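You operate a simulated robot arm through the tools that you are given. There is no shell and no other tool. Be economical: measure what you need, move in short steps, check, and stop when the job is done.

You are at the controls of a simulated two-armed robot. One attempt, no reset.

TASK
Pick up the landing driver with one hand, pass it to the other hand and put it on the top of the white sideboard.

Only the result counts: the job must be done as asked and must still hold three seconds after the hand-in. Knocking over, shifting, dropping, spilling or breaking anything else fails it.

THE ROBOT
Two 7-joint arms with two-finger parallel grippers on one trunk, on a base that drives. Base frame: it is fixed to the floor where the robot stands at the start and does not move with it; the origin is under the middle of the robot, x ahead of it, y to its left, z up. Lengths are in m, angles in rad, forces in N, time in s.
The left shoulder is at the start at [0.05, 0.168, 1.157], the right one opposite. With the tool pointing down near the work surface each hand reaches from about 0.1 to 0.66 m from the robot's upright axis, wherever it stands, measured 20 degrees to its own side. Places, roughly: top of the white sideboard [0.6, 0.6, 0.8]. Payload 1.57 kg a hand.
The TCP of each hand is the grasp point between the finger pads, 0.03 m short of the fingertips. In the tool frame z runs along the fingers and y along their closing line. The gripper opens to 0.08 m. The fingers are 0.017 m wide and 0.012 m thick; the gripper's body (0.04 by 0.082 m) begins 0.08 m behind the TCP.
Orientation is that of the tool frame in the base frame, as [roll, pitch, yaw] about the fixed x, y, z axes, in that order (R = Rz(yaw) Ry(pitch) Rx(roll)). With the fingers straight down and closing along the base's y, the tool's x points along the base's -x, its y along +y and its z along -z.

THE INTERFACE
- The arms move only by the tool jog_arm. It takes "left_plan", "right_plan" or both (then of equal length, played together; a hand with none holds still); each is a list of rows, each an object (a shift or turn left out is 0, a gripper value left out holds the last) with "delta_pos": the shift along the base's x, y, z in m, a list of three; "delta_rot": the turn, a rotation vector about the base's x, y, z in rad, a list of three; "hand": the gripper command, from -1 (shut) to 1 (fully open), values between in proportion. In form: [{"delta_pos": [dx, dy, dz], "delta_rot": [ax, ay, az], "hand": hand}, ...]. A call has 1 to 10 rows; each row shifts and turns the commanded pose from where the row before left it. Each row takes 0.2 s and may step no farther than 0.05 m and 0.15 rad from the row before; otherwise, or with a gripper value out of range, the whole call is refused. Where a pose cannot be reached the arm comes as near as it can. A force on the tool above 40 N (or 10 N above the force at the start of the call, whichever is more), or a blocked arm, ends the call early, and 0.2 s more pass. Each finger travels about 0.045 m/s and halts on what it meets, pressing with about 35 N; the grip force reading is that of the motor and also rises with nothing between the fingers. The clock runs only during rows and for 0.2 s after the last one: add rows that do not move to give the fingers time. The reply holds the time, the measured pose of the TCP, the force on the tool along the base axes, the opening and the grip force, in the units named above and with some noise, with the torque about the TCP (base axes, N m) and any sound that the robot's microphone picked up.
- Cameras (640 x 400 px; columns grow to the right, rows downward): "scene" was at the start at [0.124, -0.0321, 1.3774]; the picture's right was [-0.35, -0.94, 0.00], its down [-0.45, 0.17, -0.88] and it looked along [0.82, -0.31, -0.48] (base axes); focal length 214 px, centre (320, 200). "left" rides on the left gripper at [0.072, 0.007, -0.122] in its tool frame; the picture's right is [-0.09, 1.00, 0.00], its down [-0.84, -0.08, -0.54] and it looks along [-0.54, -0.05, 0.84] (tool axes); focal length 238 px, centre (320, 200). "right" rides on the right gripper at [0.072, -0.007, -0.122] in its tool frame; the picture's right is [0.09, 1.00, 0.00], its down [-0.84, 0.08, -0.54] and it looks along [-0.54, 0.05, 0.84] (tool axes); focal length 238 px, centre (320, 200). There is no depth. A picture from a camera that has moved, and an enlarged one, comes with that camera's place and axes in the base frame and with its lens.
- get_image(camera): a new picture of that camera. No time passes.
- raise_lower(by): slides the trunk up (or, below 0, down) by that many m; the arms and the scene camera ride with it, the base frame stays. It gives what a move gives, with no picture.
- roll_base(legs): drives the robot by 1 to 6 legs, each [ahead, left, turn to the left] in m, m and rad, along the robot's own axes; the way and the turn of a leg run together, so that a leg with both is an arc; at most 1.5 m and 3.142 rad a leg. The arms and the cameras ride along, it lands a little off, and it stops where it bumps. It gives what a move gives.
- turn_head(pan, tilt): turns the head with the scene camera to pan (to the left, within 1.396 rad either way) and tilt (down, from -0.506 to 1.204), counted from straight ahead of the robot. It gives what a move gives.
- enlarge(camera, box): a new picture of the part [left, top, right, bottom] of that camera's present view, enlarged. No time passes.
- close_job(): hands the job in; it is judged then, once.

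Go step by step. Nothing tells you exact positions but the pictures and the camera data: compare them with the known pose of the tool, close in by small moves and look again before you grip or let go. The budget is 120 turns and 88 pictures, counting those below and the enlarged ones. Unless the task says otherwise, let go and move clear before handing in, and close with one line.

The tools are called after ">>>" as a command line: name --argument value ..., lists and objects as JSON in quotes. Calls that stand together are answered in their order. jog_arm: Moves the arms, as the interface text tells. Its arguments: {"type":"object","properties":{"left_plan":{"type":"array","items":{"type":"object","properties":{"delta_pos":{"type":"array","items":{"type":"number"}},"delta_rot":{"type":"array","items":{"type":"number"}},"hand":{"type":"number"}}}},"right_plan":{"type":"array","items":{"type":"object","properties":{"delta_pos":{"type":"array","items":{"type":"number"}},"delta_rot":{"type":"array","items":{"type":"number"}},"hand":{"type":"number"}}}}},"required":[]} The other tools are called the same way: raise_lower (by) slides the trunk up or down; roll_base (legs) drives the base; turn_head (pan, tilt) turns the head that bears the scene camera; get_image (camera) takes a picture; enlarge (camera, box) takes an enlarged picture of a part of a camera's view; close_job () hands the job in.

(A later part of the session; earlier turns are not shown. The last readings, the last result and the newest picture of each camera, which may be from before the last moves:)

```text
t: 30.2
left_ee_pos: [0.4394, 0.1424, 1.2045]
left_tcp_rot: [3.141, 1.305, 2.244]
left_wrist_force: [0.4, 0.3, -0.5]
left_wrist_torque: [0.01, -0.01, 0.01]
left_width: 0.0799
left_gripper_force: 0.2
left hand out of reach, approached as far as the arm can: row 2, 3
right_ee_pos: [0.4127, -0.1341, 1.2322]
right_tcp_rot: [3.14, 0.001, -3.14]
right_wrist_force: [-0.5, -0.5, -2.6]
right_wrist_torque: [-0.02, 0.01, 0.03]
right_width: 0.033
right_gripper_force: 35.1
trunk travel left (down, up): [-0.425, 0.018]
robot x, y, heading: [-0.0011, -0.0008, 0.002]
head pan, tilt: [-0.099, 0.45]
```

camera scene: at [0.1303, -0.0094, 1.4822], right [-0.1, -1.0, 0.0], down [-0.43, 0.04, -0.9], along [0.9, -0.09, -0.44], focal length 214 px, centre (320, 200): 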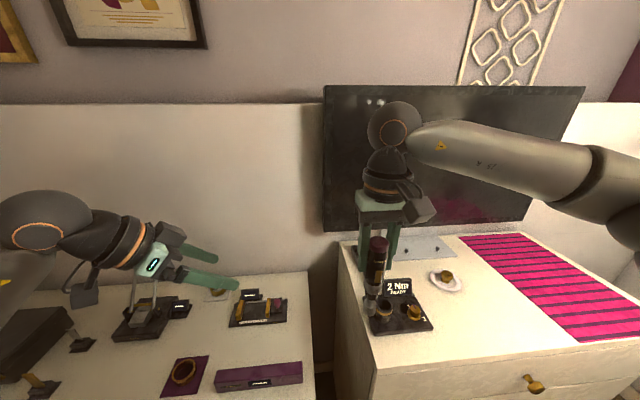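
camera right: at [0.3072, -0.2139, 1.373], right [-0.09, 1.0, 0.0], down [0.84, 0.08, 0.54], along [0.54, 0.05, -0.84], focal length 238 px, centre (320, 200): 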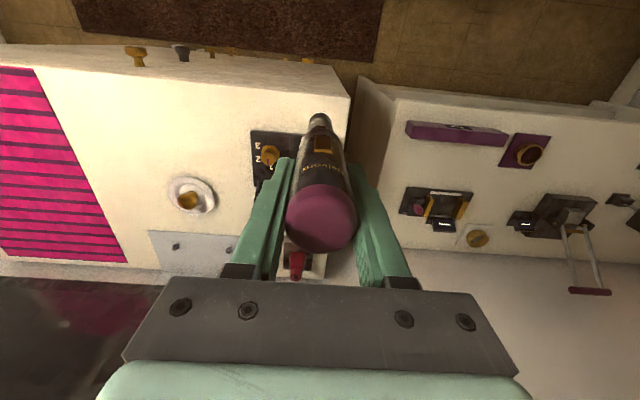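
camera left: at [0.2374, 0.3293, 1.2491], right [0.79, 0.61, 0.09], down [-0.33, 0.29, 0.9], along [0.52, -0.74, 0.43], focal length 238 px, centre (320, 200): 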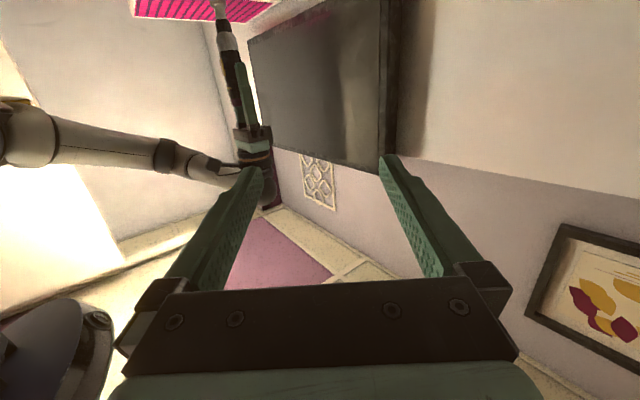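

Tilt 1.3 rad achieved. Move the right hand a bit outward and bring the left hand to a pre-grasp about 0.1 m short of the driver.

>>> jog_arm --right_plan '[{"delta_pos": [0.016, -0.005, 0]}, {"delta_pos": [0.016, -0.005, 0]}, {"delta_pos": [0.016, -0.005, 0]}, {}, {}, {}, {}, {}]' --left_plan '[{}, {"delta_pos": [-0.007, -0.036, 0]}, {"delta_pos": [-0.007, -0.036, 0]}, {"delta_pos": [-0.007, -0.036, 0]}, {"delta_pos": [-0.007, -0.036, -0.005]}, {"delta_pos": [-0.007, -0.036, -0.005]}, {"delta_pos": [0, -0.03, -0.005]}, {}]'

>>> get_image --camera "scene"

>>> get_image --camera "left"

```text
t: 32.0
left_ee_pos: [0.405, -0.0672, 1.1902]
left_tcp_rot: [-3.139, 1.304, 2.244]
left_wrist_force: [0.0, 0.4, -0.8]
left_wrist_torque: [0.02, 0.01, 0.03]
left_width: 0.0801
left_gripper_force: 0.1
right_ee_pos: [0.4445, -0.1549, 1.2322]
right_tcp_rot: [3.139, 0.0, -3.141]
right_wrist_force: [0.2, -0.6, -4.0]
right_wrist_torque: [-0.09, -0.04, 0.02]
right_width: 0.0328
right_gripper_force: 34.5
right hand out of reach, approached as far as the arm can: row 1, 2, 3
trunk travel left (down, up): [-0.425, 0.018]
robot x, y, heading: [0.005, 0.0024, -0.004]
head pan, tilt: [-0.099, 0.45]
```

```text
55 pictures are left
camera scene: at [0.1304, -0.0092, 1.4821], right [-0.1, -1.0, 0.0], down [-0.43, 0.04, -0.9], along [0.9, -0.09, -0.44], focal length 214 px, centre (320, 200)
```

scene: 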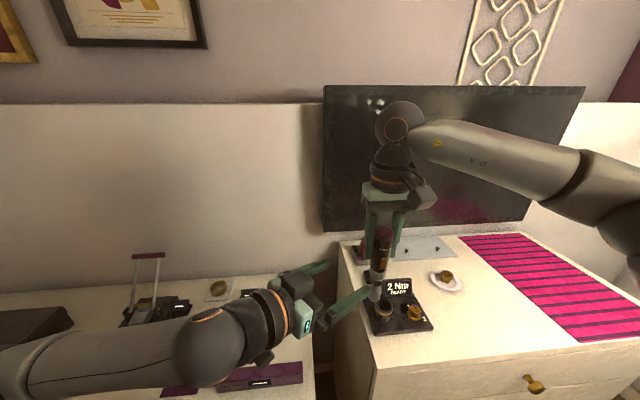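

```text
54 pictures are left
camera left: at [0.3257, 0.0433, 1.1537], right [0.8, 0.6, 0.09], down [-0.25, 0.19, 0.95], along [0.55, -0.78, 0.3], focal length 238 px, centre (320, 200)
```

left: 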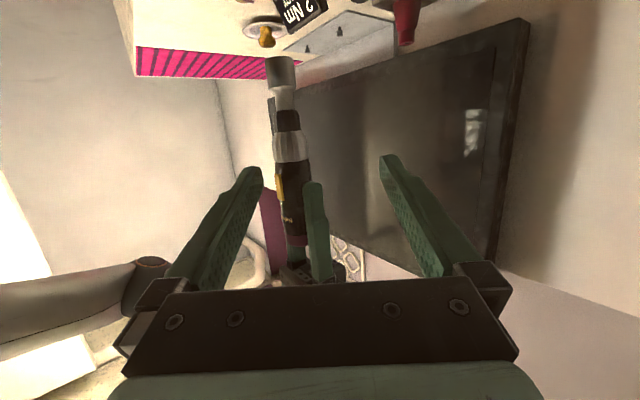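

Excellent view: the driver's metal collar is just ahead, slightly to one side. Center laterally and advance part way.

>>> jog_arm --left_plan '[{"delta_pos": [-0.019, -0.015, -0.009]}, {"delta_pos": [0, 0, -0.009]}, {"delta_pos": [0.0125, -0.0157, 0]}, {"delta_pos": [0.0125, -0.0157, 0]}, {}, {}]'

>>> get_image --camera "left"

>>> enlarge --camera "scene" --box '[280, 180, 460, 340]'

```text
t: 33.4
left_ee_pos: [0.4111, -0.1133, 1.1715]
left_tcp_rot: [-3.139, 1.305, 2.243]
left_wrist_force: [-1.0, -0.1, 0.2]
left_wrist_torque: [-0.02, -0.03, 0.05]
left_width: 0.08
left_gripper_force: 0.1
right_ee_pos: [0.4453, -0.1558, 1.2317]
right_tcp_rot: [3.141, 0.001, -3.14]
right_wrist_force: [-0.4, -0.3, -2.3]
right_wrist_torque: [-0.05, -0.04, 0.0]
right_width: 0.0332
right_gripper_force: 35.1
trunk travel left (down, up): [-0.425, 0.018]
robot x, y, heading: [0.0029, -0.0003, 0.001]
head pan, tilt: [-0.099, 0.45]
```

```text
53 pictures are left
camera left: at [0.3315, -0.0031, 1.1351], right [0.8, 0.6, 0.09], down [-0.25, 0.19, 0.95], along [0.55, -0.78, 0.3], focal length 238 px, centre (320, 200)
```

left: 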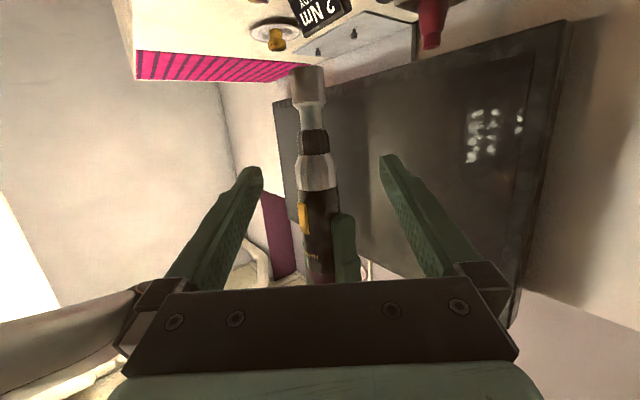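

```text
2.50 times, centred on (370, 260) of scene
camera zoom: at [0.1306, -0.0097, 1.4821], right [-0.1, -1.0, 0.0], down [-0.43, 0.04, -0.9], along [0.9, -0.09, -0.44], focal length 536 px, centre (195, 50)
```

zoom: 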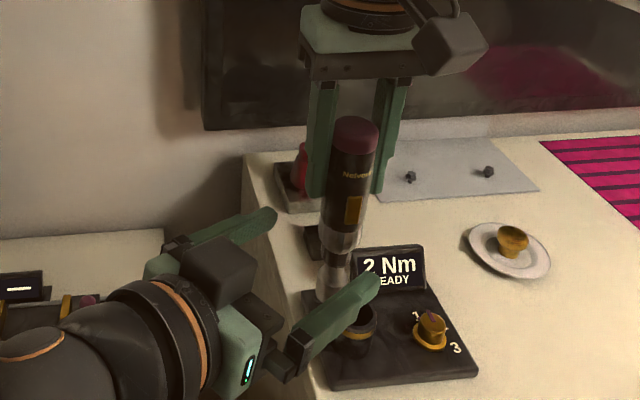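

Laterally centered. Advance the final ~0.039 m.

>>> jog_arm --left_plan '[{"delta_pos": [0.0081, -0.0102, 0]}, {"delta_pos": [0.0081, -0.0102, 0]}, {"delta_pos": [0.0081, -0.0102, 0]}, {}, {}]'

>>> get_image --camera "left"

>>> enlarge --camera "scene" --box '[280, 180, 460, 340]'

```text
t: 34.6
left_ee_pos: [0.4347, -0.1446, 1.1733]
left_tcp_rot: [-3.141, 1.303, 2.241]
left_wrist_force: [0.8, 0.4, 0.4]
left_wrist_torque: [0.0, 0.0, 0.02]
left_width: 0.0802
left_gripper_force: 0.0
right_ee_pos: [0.4441, -0.1555, 1.2325]
right_tcp_rot: [3.139, 0.0, -3.14]
right_wrist_force: [0.7, -0.7, -3.6]
right_wrist_torque: [-0.06, 0.0, -0.04]
right_width: 0.0328
right_gripper_force: 35.0
trunk travel left (down, up): [-0.425, 0.018]
robot x, y, heading: [0.0027, -0.0034, 0.002]
head pan, tilt: [-0.099, 0.45]
```

```text
51 pictures are left
camera left: at [0.3559, -0.0338, 1.1356], right [0.8, 0.6, 0.09], down [-0.25, 0.19, 0.95], along [0.55, -0.78, 0.3], focal length 238 px, centre (320, 200)
```

left: 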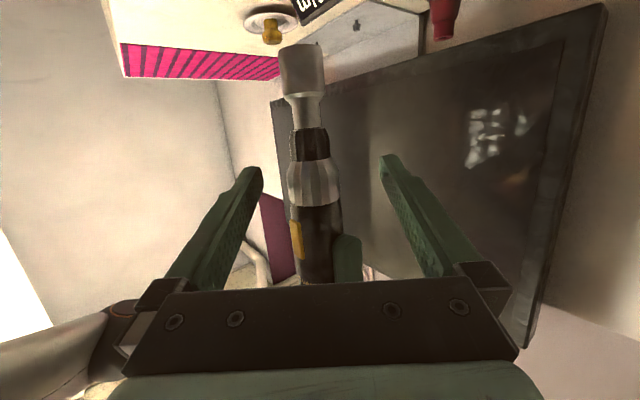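

```text
2.50 times, centred on (370, 260) of scene
camera zoom: at [0.1306, -0.0097, 1.4821], right [-0.1, -1.0, 0.0], down [-0.43, 0.04, -0.9], along [0.9, -0.09, -0.44], focal length 536 px, centre (195, 50)
```

zoom: 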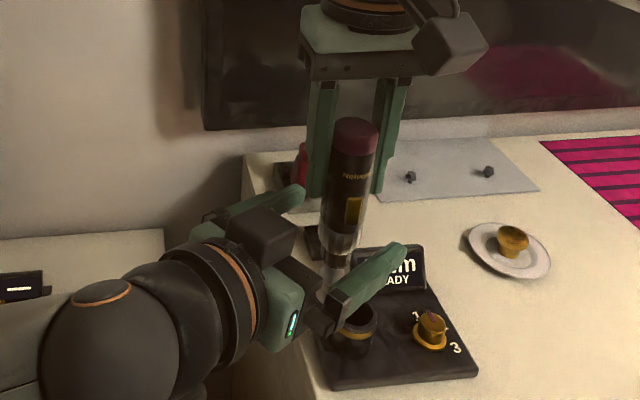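

The collar is precisely at the finger pads' location. Small lateral trim, then close the left gripper.

>>> jog_arm --left_plan '[{"delta_pos": [-0.002, -0.0016, 0]}, {}, {"hand": -1}, {}, {}, {}, {}, {}]'

>>> get_image --camera "left"

>>> enlarge --camera "scene" --box '[280, 180, 460, 340]'

```text
t: 36.4
left_ee_pos: [0.4324, -0.1456, 1.1718]
left_tcp_rot: [-3.138, 1.306, 2.243]
left_wrist_force: [-5.2, -3.2, -0.1]
left_wrist_torque: [-0.51, -0.23, -0.07]
left_width: 0.0327
left_gripper_force: 34.9
right_ee_pos: [0.444, -0.1545, 1.233]
right_tcp_rot: [3.14, -0.001, -3.139]
right_wrist_force: [5.0, 2.6, -2.9]
right_wrist_torque: [0.69, -0.14, -0.02]
right_width: 0.033
right_gripper_force: 34.3
trunk travel left (down, up): [-0.425, 0.018]
robot x, y, heading: [0.004, -0.0009, 0.003]
head pan, tilt: [-0.099, 0.45]
```

```text
49 pictures are left
camera left: at [0.3532, -0.0356, 1.1351], right [0.8, 0.6, 0.09], down [-0.25, 0.19, 0.95], along [0.55, -0.78, 0.3], focal length 238 px, centre (320, 200)
```

left: 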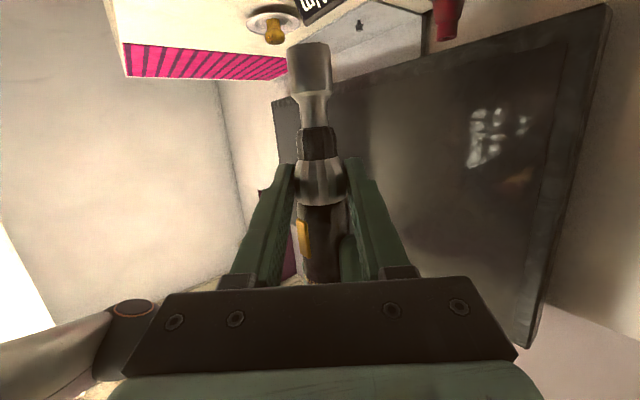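

```text
2.50 times, centred on (370, 260) of scene
camera zoom: at [0.1305, -0.0096, 1.4821], right [-0.1, -1.0, 0.0], down [-0.43, 0.04, -0.9], along [0.9, -0.09, -0.44], focal length 536 px, centre (195, 50)
```

zoom: 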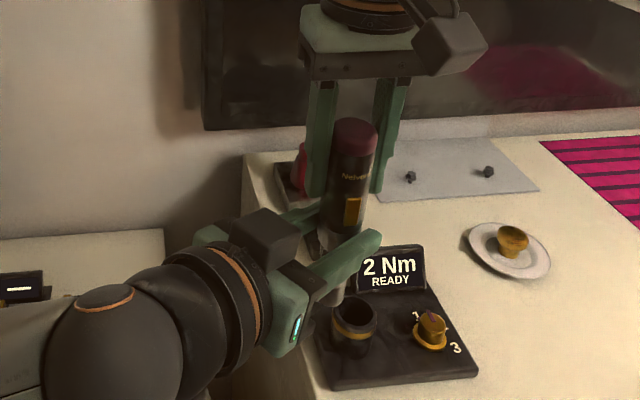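

Both hands hold it firmly. Now open the right hand and, after verifying, slide the driver out toward the robot (−x) between the right fingers.

>>> jog_arm --right_plan '[{}, {"hand": 1}, {}, {}, {}, {}, {}]' --left_plan '[{"delta_pos": [-0.001, -0.001, 0]}, {}, {}, {}, {}, {}, {}]'

>>> enlarge --camera "scene" --box '[280, 180, 460, 340]'

>>> get_image --camera "right"

```text
t: 38.0
left_ee_pos: [0.4323, -0.1456, 1.1707]
left_tcp_rot: [-3.141, 1.306, 2.243]
left_wrist_force: [0.0, -0.3, 0.4]
left_wrist_torque: [0.03, -0.02, 0.01]
left_width: 0.0324
left_gripper_force: 35.1
right_ee_pos: [0.4444, -0.1554, 1.2336]
right_tcp_rot: [3.139, 0.001, -3.139]
right_wrist_force: [0.6, -0.4, -0.2]
right_wrist_torque: [0.01, 0.01, 0.0]
right_width: 0.08
right_gripper_force: 0.0
trunk travel left (down, up): [-0.425, 0.018]
robot x, y, heading: [0.0008, 0.0015, 0.0]
head pan, tilt: [-0.099, 0.45]
```

```text
2.50 times, centred on (370, 260) of scene
camera zoom: at [0.1305, -0.0096, 1.4821], right [-0.1, -1.0, 0.0], down [-0.43, 0.04, -0.9], along [0.9, -0.09, -0.44], focal length 536 px, centre (195, 50)
```

zoom: 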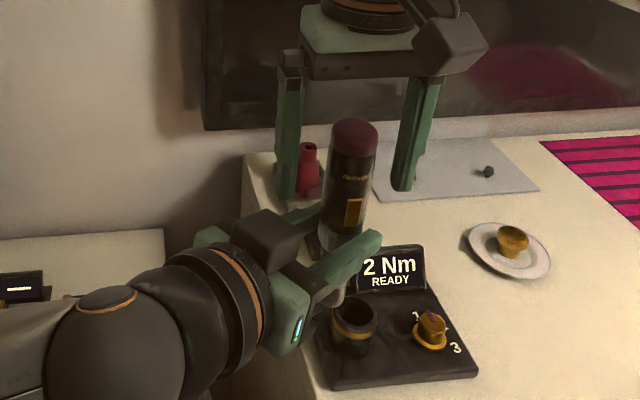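

```text
46 pictures are left
camera right: at [0.3724, -0.1625, 1.3535], right [-0.09, 1.0, 0.0], down [0.84, 0.08, 0.54], along [0.54, 0.05, -0.84], focal length 238 px, centre (320, 200)
```

right: 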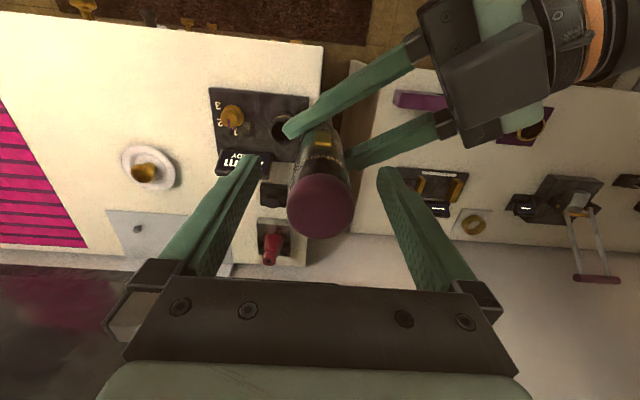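

Left holds the driver alone. Sliding it out in −x.

>>> jog_arm --left_plan '[{"delta_pos": [-0.02, 0, 0]}, {"delta_pos": [-0.02, 0, 0]}, {"delta_pos": [-0.02, 0, 0]}, {}]'

>>> get_image --camera "right"

```text
t: 39.0
left_ee_pos: [0.4219, -0.1453, 1.1721]
left_tcp_rot: [-3.137, 1.303, 2.244]
left_wrist_force: [-0.3, 0.8, 0.5]
left_wrist_torque: [0.03, 0.0, -0.02]
left_width: 0.0327
left_gripper_force: 34.9
left hand out of reach, approached as far as the arm can: row 1, 2, 3
right_ee_pos: [0.4441, -0.1553, 1.2325]
right_tcp_rot: [3.138, 0.001, -3.14]
right_wrist_force: [0.1, -0.4, 0.5]
right_wrist_torque: [0.02, -0.02, 0.0]
right_width: 0.0799
right_gripper_force: 0.0
trunk travel left (down, up): [-0.425, 0.018]
robot x, y, heading: [0.0012, 0.0012, 0.001]
head pan, tilt: [-0.099, 0.45]
```

```text
45 pictures are left
camera right: at [0.3725, -0.1625, 1.3536], right [-0.09, 1.0, 0.0], down [0.84, 0.08, 0.54], along [0.54, 0.05, -0.84], focal length 238 px, centre (320, 200)
```

right: 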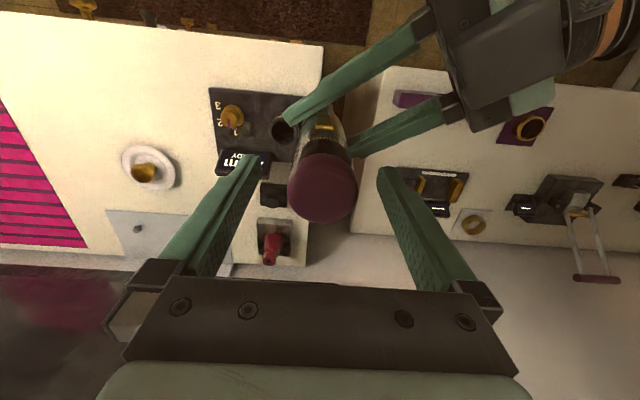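

The left can't retreat in −x, so I'll withdraw the right hand instead: up, with a slight −x component which its reach allows.

>>> jog_arm --right_plan '[{"delta_pos": [-0.008, 0, 0.008]}, {"delta_pos": [-0.008, 0, 0.01]}, {"delta_pos": [-0.006, 0, 0.012]}, {}]'

```text
t: 40.0
left_ee_pos: [0.4219, -0.146, 1.1714]
left_tcp_rot: [-3.138, 1.302, 2.243]
left_wrist_force: [-0.8, -0.2, 0.3]
left_wrist_torque: [0.0, 0.05, -0.02]
left_width: 0.0331
left_gripper_force: 35.1
right_ee_pos: [0.422, -0.1536, 1.2617]
right_tcp_rot: [3.138, 0.001, -3.14]
right_wrist_force: [-0.8, -0.4, -0.6]
right_wrist_torque: [0.02, 0.0, -0.03]
right_width: 0.0799
right_gripper_force: 0.2
trunk travel left (down, up): [-0.425, 0.018]
robot x, y, heading: [-0.0007, -0.0002, 0.0]
head pan, tilt: [-0.099, 0.45]
```

Works. Continue up until the fingertips clear the driver's top.

>>> jog_arm --right_plan '[{"delta_pos": [-0.006, 0, 0.012]}, {"delta_pos": [-0.006, 0, 0.012]}, {"delta_pos": [-0.006, 0, 0.012]}, {"delta_pos": [-0.006, 0, 0.012]}, {}]'

>>> get_image --camera "right"

>>> get_image --camera "scene"

```text
t: 41.2
left_ee_pos: [0.4229, -0.146, 1.1708]
left_tcp_rot: [-3.138, 1.304, 2.242]
left_wrist_force: [-0.4, 0.3, 0.5]
left_wrist_torque: [0.05, 0.03, -0.03]
left_width: 0.033
left_gripper_force: 34.9
right_ee_pos: [0.4003, -0.1562, 1.3105]
right_tcp_rot: [3.136, -0.001, 3.137]
right_wrist_force: [-0.5, -0.3, 0.7]
right_wrist_torque: [0.0, 0.01, 0.0]
right_width: 0.08
right_gripper_force: 0.1
trunk travel left (down, up): [-0.425, 0.018]
robot x, y, heading: [-0.002, 0.0013, 0.0]
head pan, tilt: [-0.099, 0.45]
```

```text
44 pictures are left
camera right: at [0.3287, -0.1633, 1.4307], right [-0.09, 1.0, 0.01], down [0.84, 0.07, 0.54], along [0.54, 0.05, -0.84], focal length 238 px, centre (320, 200)
```

right: 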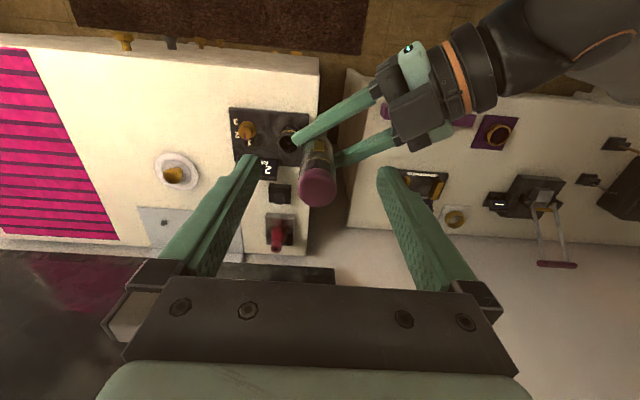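

```text
43 pictures are left
camera scene: at [0.1308, -0.0097, 1.4821], right [-0.1, -1.0, 0.0], down [-0.43, 0.04, -0.9], along [0.9, -0.09, -0.44], focal length 214 px, centre (320, 200)
```

scene: 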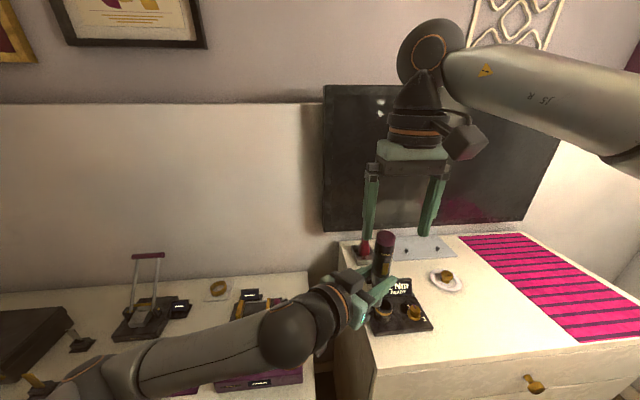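

Right fingertips are above the driver's cap. Withdraw right a bit more up, then away to the right.

>>> jog_arm --right_plan '[{"delta_pos": [-0.008, 0, 0.012]}, {"delta_pos": [-0.008, 0, 0.01]}, {"delta_pos": [0, -0.04, 0]}, {"delta_pos": [0, -0.04, 0]}, {"delta_pos": [0, -0.04, 0]}, {"delta_pos": [0, -0.04, 0]}, {}]'

>>> jog_arm --left_plan '[{"delta_pos": [0.005, 0.03, 0.005]}, {"delta_pos": [0.005, 0.04, 0.005]}, {"delta_pos": [0.005, 0.04, 0]}, {"delta_pos": [0, 0.04, 0]}, {"delta_pos": [0, 0.04, 0]}, {"delta_pos": [0, 0.04, 0]}, {"delta_pos": [0, 0.04, 0]}, {"delta_pos": [0, 0.04, 0]}, {}]'

>>> turn_head --pan 0.45 --tilt 0.6

>>> get_image --camera "scene"

```text
t: 42.8
left_ee_pos: [0.4237, -0.1456, 1.171]
left_tcp_rot: [-3.136, 1.303, 2.245]
left_wrist_force: [0.3, 0.2, 0.6]
left_wrist_torque: [0.03, -0.01, 0.0]
left_width: 0.0328
left_gripper_force: 35.0
right_ee_pos: [0.3801, -0.3135, 1.3319]
right_tcp_rot: [3.141, 0.0, -3.139]
right_wrist_force: [0.3, 0.2, 0.4]
right_wrist_torque: [-0.02, 0.04, 0.02]
right_width: 0.0798
right_gripper_force: 0.0
trunk travel left (down, up): [-0.425, 0.018]
robot x, y, heading: [0.0016, 0.0016, 0.008]
head pan, tilt: [-0.099, 0.45]
```

```text
t: 44.8
left_ee_pos: [0.4375, 0.1329, 1.1835]
left_tcp_rot: [-3.14, 1.306, 2.243]
left_wrist_force: [-0.2, 0.3, -4.1]
left_wrist_torque: [0.08, 0.03, 0.02]
left_width: 0.0328
left_gripper_force: 34.8
left hand out of reach, approached as far as the arm can: row 8
right_ee_pos: [0.3799, -0.3137, 1.3311]
right_tcp_rot: [3.14, 0.0, -3.14]
right_wrist_force: [0.3, 0.5, 0.2]
right_wrist_torque: [-0.03, 0.0, -0.03]
right_width: 0.0799
right_gripper_force: 0.0
trunk travel left (down, up): [-0.425, 0.018]
robot x, y, heading: [0.0001, 0.0013, -0.004]
head pan, tilt: [-0.099, 0.45]
```

```text
t: 45.7
left_ee_pos: [0.4373, 0.1329, 1.183]
left_tcp_rot: [-3.141, 1.303, 2.243]
left_wrist_force: [0.7, 0.5, -3.5]
left_wrist_torque: [0.04, 0.07, -0.01]
left_width: 0.0327
left_gripper_force: 34.7
right_ee_pos: [0.381, -0.3142, 1.3319]
right_tcp_rot: [3.141, -0.001, -3.137]
right_wrist_force: [0.1, 0.2, 0.1]
right_wrist_torque: [0.01, 0.0, 0.03]
right_width: 0.0799
right_gripper_force: 0.0
trunk travel left (down, up): [-0.425, 0.018]
robot x, y, heading: [-0.003, -0.0009, -0.007]
head pan, tilt: [0.45, 0.6]
```

```text
42 pictures are left
camera scene: at [0.1187, 0.0381, 1.4686], right [0.43, -0.9, 0.0], down [-0.51, -0.25, -0.83], along [0.74, 0.36, -0.56], focal length 214 px, centre (320, 200)
```

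scene: 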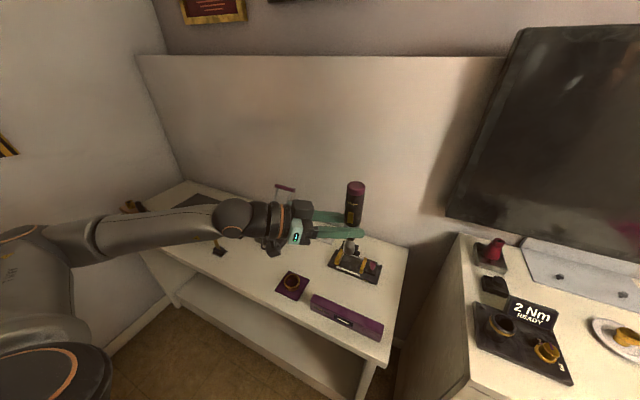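

Handover done. Now I need a free spot on the sideboard; looking at it more closely.

>>> turn_head --pan 0.75 --tilt 0.75

>>> enlarge --camera "scene" --box '[160, 100, 480, 300]'

>>> get_image --camera "scene"

```text
t: 46.5
left_ee_pos: [0.4365, 0.1319, 1.1835]
left_tcp_rot: [-3.14, 1.304, 2.243]
left_wrist_force: [0.0, -0.7, -1.8]
left_wrist_torque: [0.04, 0.01, 0.01]
left_width: 0.0327
left_gripper_force: 35.0
right_ee_pos: [0.3805, -0.3138, 1.3319]
right_tcp_rot: [3.139, 0.0, -3.141]
right_wrist_force: [0.1, -0.4, 0.0]
right_wrist_torque: [-0.01, 0.02, -0.02]
right_width: 0.0802
right_gripper_force: 0.1
trunk travel left (down, up): [-0.425, 0.018]
robot x, y, heading: [0.0012, 0.0018, -0.004]
head pan, tilt: [0.75, 0.75]
```

```text
2.00 times, centred on (320, 200) of scene
camera zoom: at [0.0997, 0.0562, 1.4557], right [0.68, -0.73, 0.0], down [-0.5, -0.46, -0.73], along [0.54, 0.5, -0.68], focal length 429 px, centre (320, 200)
```

zoom: 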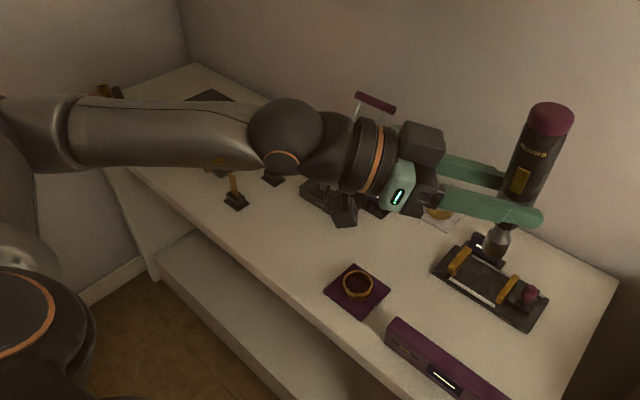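

```text
40 pictures are left
camera scene: at [0.0997, 0.0562, 1.4557], right [0.68, -0.73, 0.0], down [-0.5, -0.46, -0.73], along [0.54, 0.5, -0.68], focal length 214 px, centre (320, 200)
```

scene: 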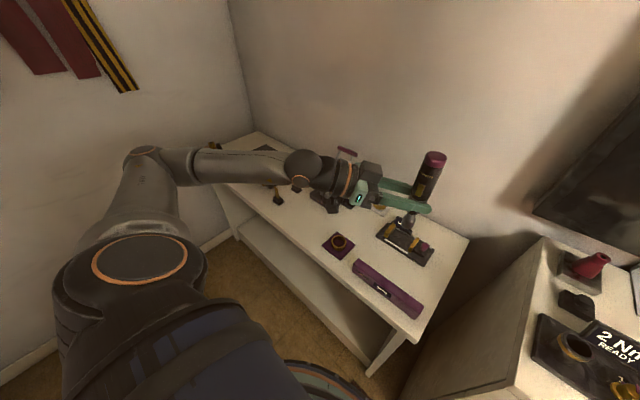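

Free area found around (0.49, 0.51) between the ring mat, clamp device and small black-gold item. First rotate the left hand back to near tool-down so the driver becomes horizontal.

>>> jog_arm --left_plan '[{"delta_pos": [0, 0.01, 0], "delta_rot": [0.1135, 0.0902, 0]}, {"delta_pos": [0, 0.01, 0], "delta_rot": [0.1135, 0.0902, 0]}, {"delta_pos": [0, 0.01, 0], "delta_rot": [0.1135, 0.0902, 0]}, {"delta_pos": [0, 0.01, 0], "delta_rot": [0.1135, 0.0902, 0]}, {"delta_pos": [0, 0.01, 0], "delta_rot": [0.1135, 0.0902, 0]}, {"delta_pos": [0, 0.01, -0.01], "delta_rot": [0.1135, 0.0902, 0]}, {"delta_pos": [0, 0.01, -0.01], "delta_rot": [0.1135, 0.0902, 0]}, {"delta_pos": [0, 0.01, -0.01], "delta_rot": [0.1135, 0.0902, 0]}, {"delta_pos": [0, 0.01, -0.01], "delta_rot": [0.1135, 0.0902, 0]}, {}]'

>>> get_image --camera "scene"

>>> get_image --camera "left"

```text
t: 48.7
left_ee_pos: [0.4122, 0.2028, 1.1584]
left_tcp_rot: [2.983, 0.317, 2.15]
left_wrist_force: [0.9, 0.3, -4.2]
left_wrist_torque: [-0.02, 0.02, -0.01]
left_width: 0.0327
left_gripper_force: 35.0
left hand out of reach, approached as far as the arm can: row 2, 4, 6, 7, 9
right_ee_pos: [0.381, -0.3139, 1.3317]
right_tcp_rot: [3.141, -0.001, -3.141]
right_wrist_force: [0.4, -0.5, -0.6]
right_wrist_torque: [-0.05, 0.02, 0.0]
right_width: 0.0802
right_gripper_force: 0.0
trunk travel left (down, up): [-0.425, 0.018]
robot x, y, heading: [-0.001, -0.003, -0.001]
head pan, tilt: [0.75, 0.75]
```

```text
39 pictures are left
camera scene: at [0.1002, 0.0564, 1.4556], right [0.68, -0.73, 0.0], down [-0.5, -0.47, -0.73], along [0.53, 0.5, -0.68], focal length 214 px, centre (320, 200)
```

scene: 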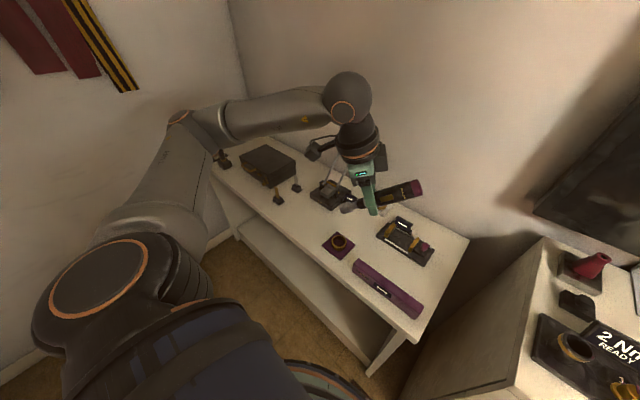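

```text
38 pictures are left
camera left: at [0.345, 0.2837, 1.2516], right [0.85, 0.5, 0.18], down [0.21, -0.62, 0.76], along [0.49, -0.6, -0.63], focal length 238 px, centre (320, 200)
```

left: 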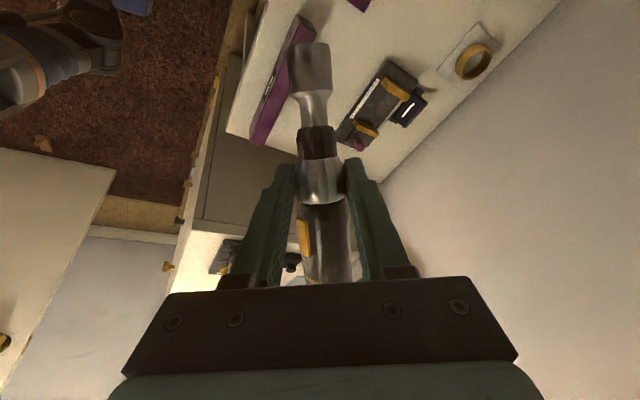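

The orientation drifted slightly due to limits at that height. Correct it while lowering toward the workspace where tool-down is comfortable.

>>> jog_arm --left_plan '[{"delta_pos": [0.005, 0.01, -0.02], "delta_rot": [-0.0385, 0.0655, -0.05]}, {"delta_pos": [0.005, 0.01, -0.02], "delta_rot": [-0.0385, 0.0655, -0.05]}, {"delta_pos": [0.005, 0.01, -0.02], "delta_rot": [0.1255, 0.0735, 0]}, {"delta_pos": [0.005, 0.01, -0.02], "delta_rot": [0.1255, 0.0735, 0]}, {"delta_pos": [0.005, 0.01, -0.02], "delta_rot": [0.1255, 0.0735, 0]}, {"delta_pos": [0.005, 0.01, 0], "delta_rot": [0.1255, 0.0735, 0]}, {}, {}]'

>>> get_image --camera "scene"

>>> get_image --camera "left"

```text
t: 50.5
left_ee_pos: [0.4045, 0.226, 1.0983]
left_tcp_rot: [2.993, -0.162, 2.158]
left_wrist_force: [-0.2, -0.7, -4.2]
left_wrist_torque: [-0.02, -0.04, 0.03]
left_width: 0.0329
left_gripper_force: 34.7
left hand out of reach, approached as far as the arm can: row 1, 2, 3, 4, 5
right_ee_pos: [0.3804, -0.313, 1.3312]
right_tcp_rot: [3.139, -0.001, -3.139]
right_wrist_force: [0.5, 0.0, 0.2]
right_wrist_torque: [0.0, 0.0, -0.01]
right_width: 0.0797
right_gripper_force: 0.0
trunk travel left (down, up): [-0.425, 0.018]
robot x, y, heading: [0.0015, -0.0053, -0.004]
head pan, tilt: [0.75, 0.75]
```

```text
37 pictures are left
camera scene: at [0.0999, 0.0561, 1.4557], right [0.68, -0.73, 0.0], down [-0.5, -0.47, -0.73], along [0.53, 0.5, -0.68], focal length 214 px, centre (320, 200)
```

scene: 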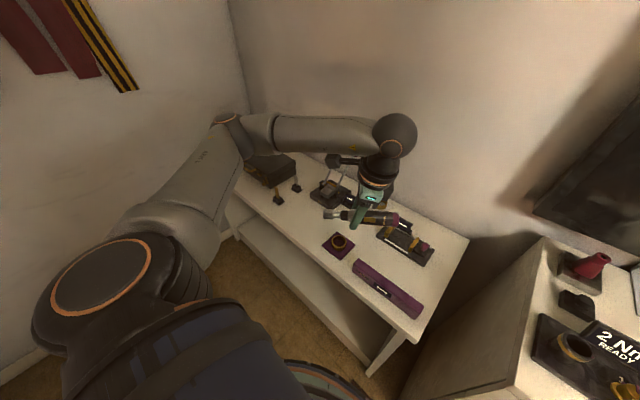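

```text
36 pictures are left
camera left: at [0.3668, 0.2617, 1.2304], right [0.88, 0.45, 0.13], down [0.37, -0.84, 0.38], along [0.28, -0.29, -0.91], focal length 238 px, centre (320, 200)
```

left: 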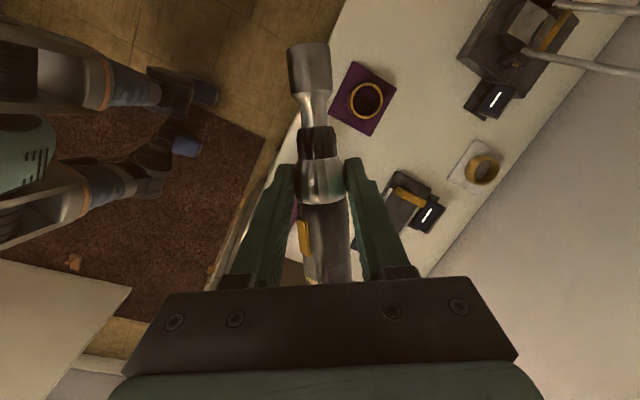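

Still near a wrist limit; moving toward the target (more +y) with a bit of positive yaw should relieve it. Travel height stays well above the objects.

>>> jog_arm --left_plan '[{"delta_pos": [0.005, 0.03, 0], "delta_rot": [0, 0, 0.08]}, {"delta_pos": [0.01, 0.03, 0], "delta_rot": [0, 0, 0.08]}, {"delta_pos": [0.01, 0.03, 0], "delta_rot": [0, 0, 0.08]}, {"delta_pos": [0.01, 0.03, -0.01], "delta_rot": [0, 0, 0.08]}, {"delta_pos": [0.01, 0.03, -0.01]}, {"delta_pos": [0.01, 0.03, -0.01]}, {"delta_pos": [0.01, 0.03, -0.01]}, {}]'

>>> get_image --camera "scene"

```text
t: 52.3
left_ee_pos: [0.4144, 0.2755, 1.0983]
left_tcp_rot: [2.992, -0.159, 2.318]
left_wrist_force: [0.4, 0.4, -2.9]
left_wrist_torque: [0.0, 0.0, 0.0]
left_width: 0.0327
left_gripper_force: 34.8
left hand out of reach, approached as far as the arm can: row 1, 3, 4, 5, 6, 7
right_ee_pos: [0.3795, -0.3135, 1.3314]
right_tcp_rot: [3.14, 0.001, -3.14]
right_wrist_force: [-0.7, -0.8, 0.0]
right_wrist_torque: [0.01, 0.05, -0.02]
right_width: 0.08
right_gripper_force: 0.0
trunk travel left (down, up): [-0.425, 0.018]
robot x, y, heading: [-0.0026, 0.0019, -0.002]
head pan, tilt: [0.75, 0.75]
```

```text
35 pictures are left
camera scene: at [0.0997, 0.0563, 1.4557], right [0.68, -0.73, 0.0], down [-0.5, -0.47, -0.73], along [0.53, 0.5, -0.68], focal length 214 px, centre (320, 200)
```

scene: 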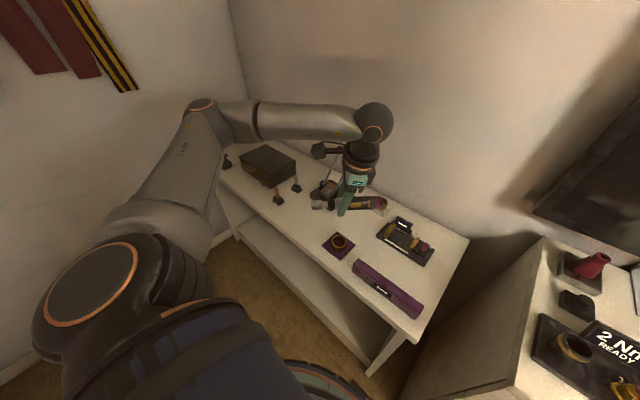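

>>> jog_arm --left_plan '[{"delta_rot": [0, 0, 0.12]}, {"delta_rot": [0, 0, 0.12]}, {"delta_rot": [0, 0, 0.12]}, {"delta_rot": [0, 0, 0.12]}, {}]'

```text
t: 53.5
left_ee_pos: [0.4177, 0.2767, 1.098]
left_tcp_rot: [2.991, -0.16, 2.802]
left_wrist_force: [-0.2, 0.4, -3.9]
left_wrist_torque: [0.0, 0.03, 0.01]
left_width: 0.0328
left_gripper_force: 34.9
right_ee_pos: [0.3817, -0.3146, 1.3319]
right_tcp_rot: [3.14, 0.0, -3.139]
right_wrist_force: [-0.2, 0.3, -0.6]
right_wrist_torque: [-0.02, -0.03, -0.01]
right_width: 0.0799
right_gripper_force: 0.0
trunk travel left (down, up): [-0.425, 0.018]
robot x, y, heading: [0.0003, 0.0032, -0.001]
head pan, tilt: [0.75, 0.75]
```

Yaw in the + direction is free. Now translate toward the target.

>>> jog_arm --left_plan '[{"delta_pos": [0.01, 0.035, 0]}, {"delta_pos": [0.01, 0.035, 0]}, {"delta_pos": [0.01, 0.035, 0]}, {"delta_pos": [0.01, 0.035, -0.01]}, {"delta_pos": [0.01, 0.035, -0.01]}, {"delta_pos": [0.01, 0.035, -0.01]}, {"delta_pos": [0.01, 0.02, -0.01]}, {}]'

>>> get_image --camera "scene"

>>> get_image --camera "left"

```text
t: 55.3
left_ee_pos: [0.4525, 0.3976, 1.0921]
left_tcp_rot: [2.991, -0.16, 2.802]
left_wrist_force: [0.0, 0.2, -3.8]
left_wrist_torque: [0.03, 0.0, 0.0]
left_width: 0.0326
left_gripper_force: 35.0
left hand out of reach, approached as far as the arm can: row 4, 5, 6, 7
right_ee_pos: [0.3805, -0.3151, 1.3318]
right_tcp_rot: [3.141, 0.0, -3.14]
right_wrist_force: [0.0, 0.9, 0.0]
right_wrist_torque: [0.02, -0.01, 0.01]
right_width: 0.0799
right_gripper_force: 0.0
trunk travel left (down, up): [-0.425, 0.018]
robot x, y, heading: [0.0029, 0.0008, 0.002]
head pan, tilt: [0.75, 0.75]
```

```text
34 pictures are left
camera scene: at [0.0997, 0.0564, 1.4557], right [0.68, -0.73, 0.0], down [-0.5, -0.47, -0.73], along [0.53, 0.5, -0.68], focal length 214 px, centre (320, 200)
```

scene: 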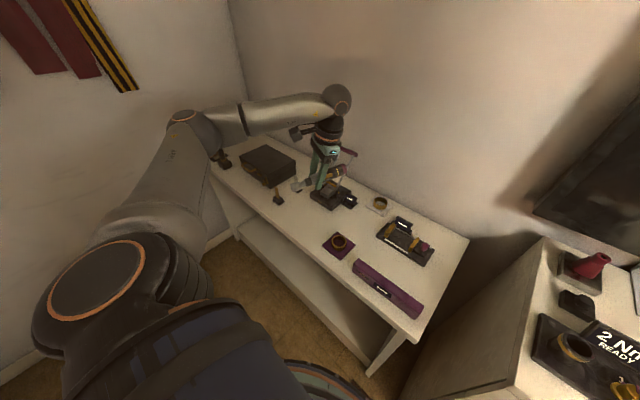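

```text
33 pictures are left
camera left: at [0.3995, 0.403, 1.2235], right [0.44, 0.89, 0.13], down [0.81, -0.45, 0.38], along [0.4, -0.06, -0.91], focal length 238 px, centre (320, 200)
```

left: 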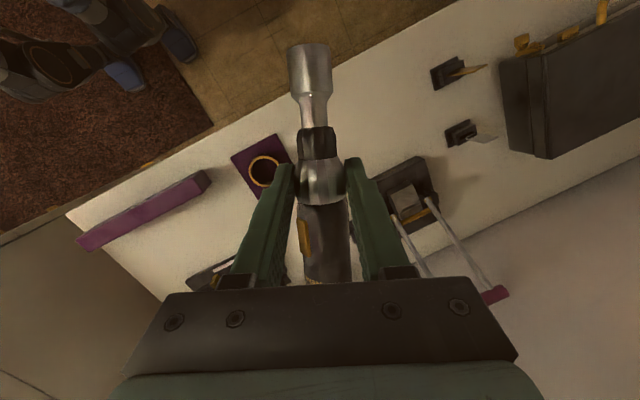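

Nice overhead view; free rectangle is x 0.40–0.59, y 0.40–0.64. Lower the arm somewhat and then go further +y.

>>> jog_arm --left_plan '[{"delta_pos": [0, 0, -0.025]}, {"delta_pos": [0, 0, -0.025]}, {"delta_pos": [0, 0, -0.025]}, {"delta_pos": [0, 0, -0.025]}, {"delta_pos": [0.007, 0.02, 0]}, {"delta_pos": [0.007, 0.02, 0]}, {"delta_pos": [0.007, 0.02, 0]}, {"delta_pos": [0.007, 0.02, 0]}, {"delta_pos": [0.007, 0.02, 0]}, {}]'

```text
t: 57.5
left_ee_pos: [0.4547, 0.4069, 0.9928]
left_tcp_rot: [2.992, -0.161, 2.802]
left_wrist_force: [0.9, 0.5, -3.2]
left_wrist_torque: [0.02, -0.01, 0.0]
left_width: 0.0326
left_gripper_force: 34.9
left hand out of reach, approached as far as the arm can: row 5, 6, 7, 8, 9
right_ee_pos: [0.3815, -0.3141, 1.3308]
right_tcp_rot: [3.139, -0.001, -3.14]
right_wrist_force: [0.0, -0.7, 0.4]
right_wrist_torque: [-0.02, 0.0, -0.02]
right_width: 0.0798
right_gripper_force: 0.2
trunk travel left (down, up): [-0.425, 0.018]
robot x, y, heading: [-0.002, -0.0002, 0.001]
head pan, tilt: [0.75, 0.75]
```

The arm is limited in +y here, so I'll simply drive the base 0.11 m to the left (hands are well clear of everything).

>>> roll_base --legs '[[0, 0.11, 0]]'

>>> get_image --camera "left"

>>> get_image --camera "scene"

```text
t: 59.2
left_ee_pos: [0.4548, 0.518, 0.9933]
left_tcp_rot: [2.99, -0.158, 2.803]
left_wrist_force: [-0.2, -1.0, -2.5]
left_wrist_torque: [-0.04, -0.03, 0.0]
left_width: 0.0326
left_gripper_force: 35.1
right_ee_pos: [0.381, -0.2034, 1.3303]
right_tcp_rot: [3.141, -0.001, -3.14]
right_wrist_force: [0.1, -0.4, 0.1]
right_wrist_torque: [-0.01, 0.03, 0.03]
right_width: 0.08
right_gripper_force: 0.1
trunk travel left (down, up): [-0.425, 0.018]
robot x, y, heading: [0.0015, 0.1056, 0.006]
head pan, tilt: [0.75, 0.75]
```

```text
32 pictures are left
camera left: at [0.4026, 0.5219, 1.1241], right [0.44, 0.89, 0.13], down [0.81, -0.45, 0.38], along [0.4, -0.06, -0.91], focal length 238 px, centre (320, 200)
```

left: 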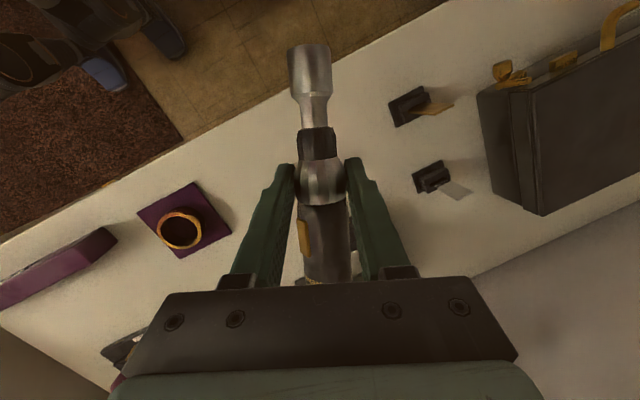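

```text
31 pictures are left
camera scene: at [0.0995, 0.1656, 1.4557], right [0.68, -0.73, 0.0], down [-0.5, -0.47, -0.73], along [0.53, 0.5, -0.68], focal length 214 px, centre (320, 200)
```

scene: 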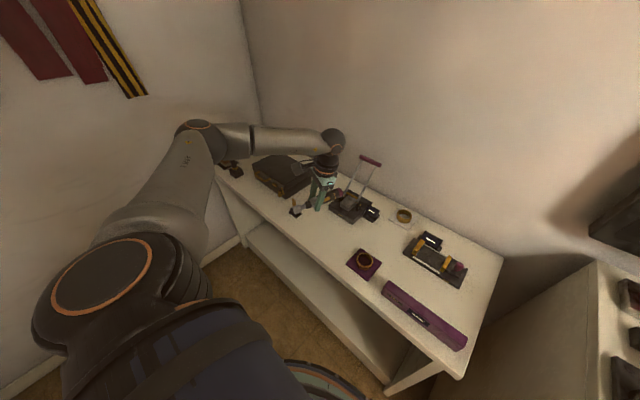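

Positioned over the free area. Now fine-level the driver and shift x to ≈0.485, still high.

>>> jog_arm --left_plan '[{"delta_pos": [0.01, 0, 0], "delta_rot": [-0.051, 0.0765, -0.008]}, {"delta_pos": [0.01, 0, 0], "delta_rot": [-0.051, 0.0765, -0.008]}, {"delta_pos": [0.01, 0, 0]}, {}, {}]'

>>> enlarge --camera "scene" --box '[220, 120, 460, 270]'

```text
t: 60.4
left_ee_pos: [0.4539, 0.5159, 0.9933]
left_tcp_rot: [2.991, -0.161, 2.802]
left_wrist_force: [0.1, 0.6, -4.0]
left_wrist_torque: [0.0, 0.03, -0.01]
left_width: 0.0328
left_gripper_force: 34.8
left hand out of reach, approached as far as the arm can: row 1, 2, 3
right_ee_pos: [0.3812, -0.2052, 1.332]
right_tcp_rot: [3.14, 0.001, -3.14]
right_wrist_force: [-0.5, -0.6, 0.4]
right_wrist_torque: [-0.02, -0.01, -0.01]
right_width: 0.08
right_gripper_force: 0.1
trunk travel left (down, up): [-0.425, 0.018]
robot x, y, heading: [0.0006, 0.1116, 0.002]
head pan, tilt: [0.75, 0.75]
```

```text
2.67 times, centred on (340, 195) of scene
camera zoom: at [0.0995, 0.1652, 1.4557], right [0.68, -0.73, 0.0], down [-0.5, -0.47, -0.73], along [0.53, 0.5, -0.68], focal length 572 px, centre (267, 213)
```

zoom: 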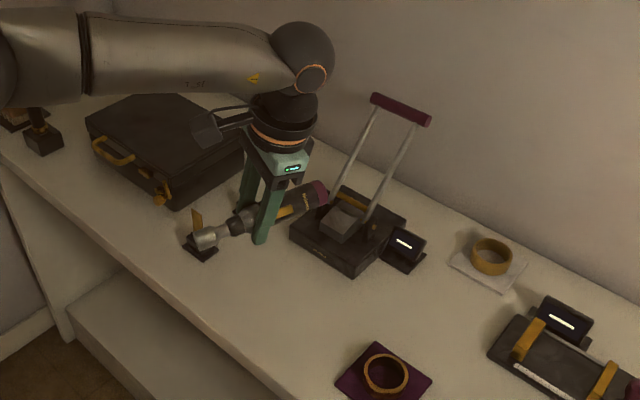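

A wrist limit still binds; add positive yaw (which is free) first, then level.

>>> jog_arm --left_plan '[{"delta_rot": [0, 0, 0.12]}, {"delta_rot": [0, 0, 0.12]}, {"delta_rot": [0, 0, 0.1]}, {"delta_rot": [-0.062, 0.029, -0.005]}, {"delta_rot": [-0.062, 0.029, -0.005]}, {"delta_rot": [0.005, 0.08, 0]}, {"delta_pos": [0.01, 0, 0]}, {"delta_pos": [0.01, 0, 0]}, {}]'

```text
t: 62.4
left_ee_pos: [0.4735, 0.5175, 0.992]
left_tcp_rot: [3.115, -0.297, 3.111]
left_wrist_force: [-0.6, 0.1, -3.4]
left_wrist_torque: [-0.02, -0.05, 0.0]
left_width: 0.0328
left_gripper_force: 35.0
right_ee_pos: [0.3804, -0.2054, 1.3324]
right_tcp_rot: [3.14, 0.0, -3.14]
right_wrist_force: [0.3, 0.0, -0.6]
right_wrist_torque: [-0.03, -0.02, -0.01]
right_width: 0.0802
right_gripper_force: 0.1
trunk travel left (down, up): [-0.425, 0.018]
robot x, y, heading: [0.0005, 0.1097, 0.005]
head pan, tilt: [0.75, 0.75]
```

Everything reached now. The driver along x would be too tight, so yaw further (+0.8) to lie diagonally in the free area, and trim the level.

>>> jog_arm --left_plan '[{"delta_pos": [0.005, 0, 0], "delta_rot": [0, -0.03, 0.1]}, {"delta_pos": [0.003, 0.005, 0], "delta_rot": [0, 0, 0.14]}, {"delta_pos": [0, 0.005, 0], "delta_rot": [0, 0, 0.14]}, {"delta_rot": [0, 0, 0.14]}, {"delta_rot": [0, 0, 0.14]}, {"delta_rot": [0, 0, 0.14]}, {}]'

>>> enlarge --camera "scene" --box '[220, 120, 460, 270]'

>>> get_image --camera "left"

```text
t: 64.0
left_ee_pos: [0.4819, 0.5272, 0.9937]
left_tcp_rot: [3.115, -0.265, -2.372]
left_wrist_force: [0.6, -0.7, -3.4]
left_wrist_torque: [0.0, -0.01, 0.03]
left_width: 0.0325
left_gripper_force: 35.1
right_ee_pos: [0.381, -0.205, 1.3323]
right_tcp_rot: [3.138, -0.001, -3.14]
right_wrist_force: [0.9, -0.4, -0.2]
right_wrist_torque: [-0.03, 0.0, -0.01]
right_width: 0.0801
right_gripper_force: 0.1
trunk travel left (down, up): [-0.425, 0.018]
robot x, y, heading: [0.003, 0.1079, -0.002]
head pan, tilt: [0.75, 0.75]
```

```text
2.67 times, centred on (340, 195) of scene
camera zoom: at [0.0996, 0.1652, 1.4557], right [0.68, -0.73, 0.0], down [-0.5, -0.47, -0.73], along [0.53, 0.5, -0.68], focal length 572 px, centre (267, 213)
```

zoom: 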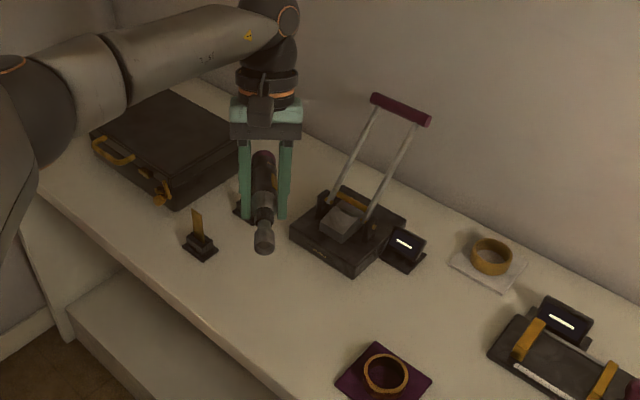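

```text
28 pictures are left
camera left: at [0.4539, 0.5026, 1.1298], right [-0.62, 0.78, 0.0], down [0.75, 0.59, 0.3], along [0.23, 0.19, -0.95], focal length 238 px, centre (320, 200)
```

left: 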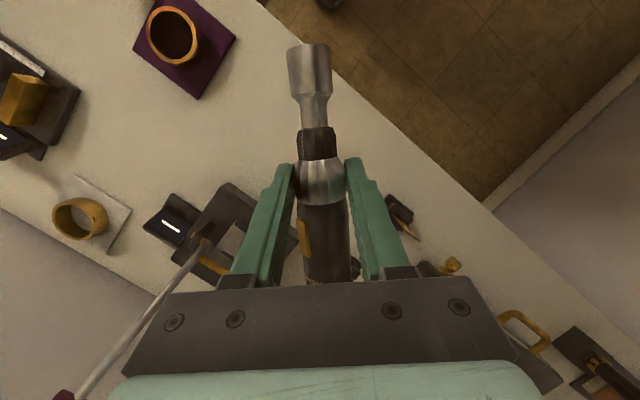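

Footprint check: cap end would be a bit near the device, so yaw +0.35 more and shift slightly, then begin the descent.

>>> jog_arm --left_plan '[{"delta_pos": [-0.002, -0.011, 0], "delta_rot": [0, 0, 0.12]}, {"delta_pos": [-0.002, -0.011, 0], "delta_rot": [0, 0, 0.12]}, {"delta_rot": [0, 0, 0.11]}, {"delta_pos": [0, 0, -0.03]}, {"delta_pos": [0, 0, -0.03]}, {"delta_pos": [0, 0, -0.03]}, {}, {}]'

>>> enlarge --camera "scene" --box '[220, 120, 460, 270]'

>>> get_image --camera "left"

```text
t: 65.8
left_ee_pos: [0.4789, 0.5052, 0.9023]
left_tcp_rot: [3.117, -0.266, -2.023]
left_wrist_force: [0.8, 0.0, -2.9]
left_wrist_torque: [0.02, -0.02, 0.01]
left_width: 0.0326
left_gripper_force: 35.3
right_ee_pos: [0.3813, -0.205, 1.3316]
right_tcp_rot: [3.141, 0.0, -3.14]
right_wrist_force: [-0.7, -0.4, 0.2]
right_wrist_torque: [-0.01, -0.01, 0.0]
right_width: 0.0801
right_gripper_force: 0.0
trunk travel left (down, up): [-0.425, 0.018]
robot x, y, heading: [-0.003, 0.1091, 0.002]
head pan, tilt: [0.75, 0.75]
```

```text
2.67 times, centred on (340, 195) of scene
camera zoom: at [0.0997, 0.1653, 1.4557], right [0.68, -0.73, 0.0], down [-0.5, -0.47, -0.73], along [0.53, 0.5, -0.68], focal length 572 px, centre (267, 213)
```

zoom: 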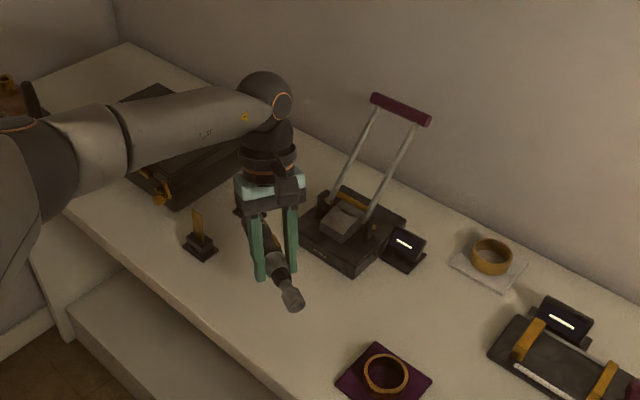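

```text
26 pictures are left
camera left: at [0.4598, 0.4716, 1.0396], right [-0.85, 0.52, 0.0], down [0.5, 0.81, 0.3], along [0.16, 0.26, -0.95], focal length 238 px, centre (320, 200)
```

left: 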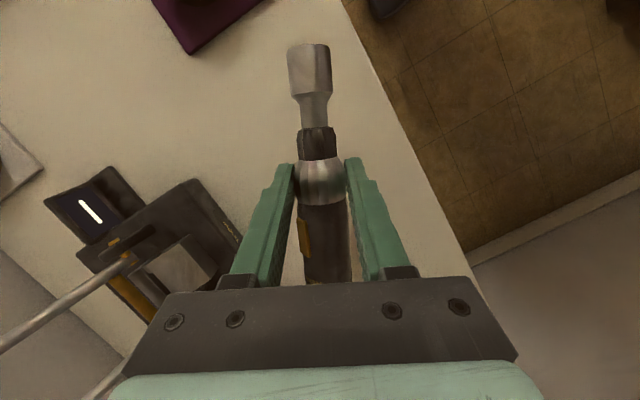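

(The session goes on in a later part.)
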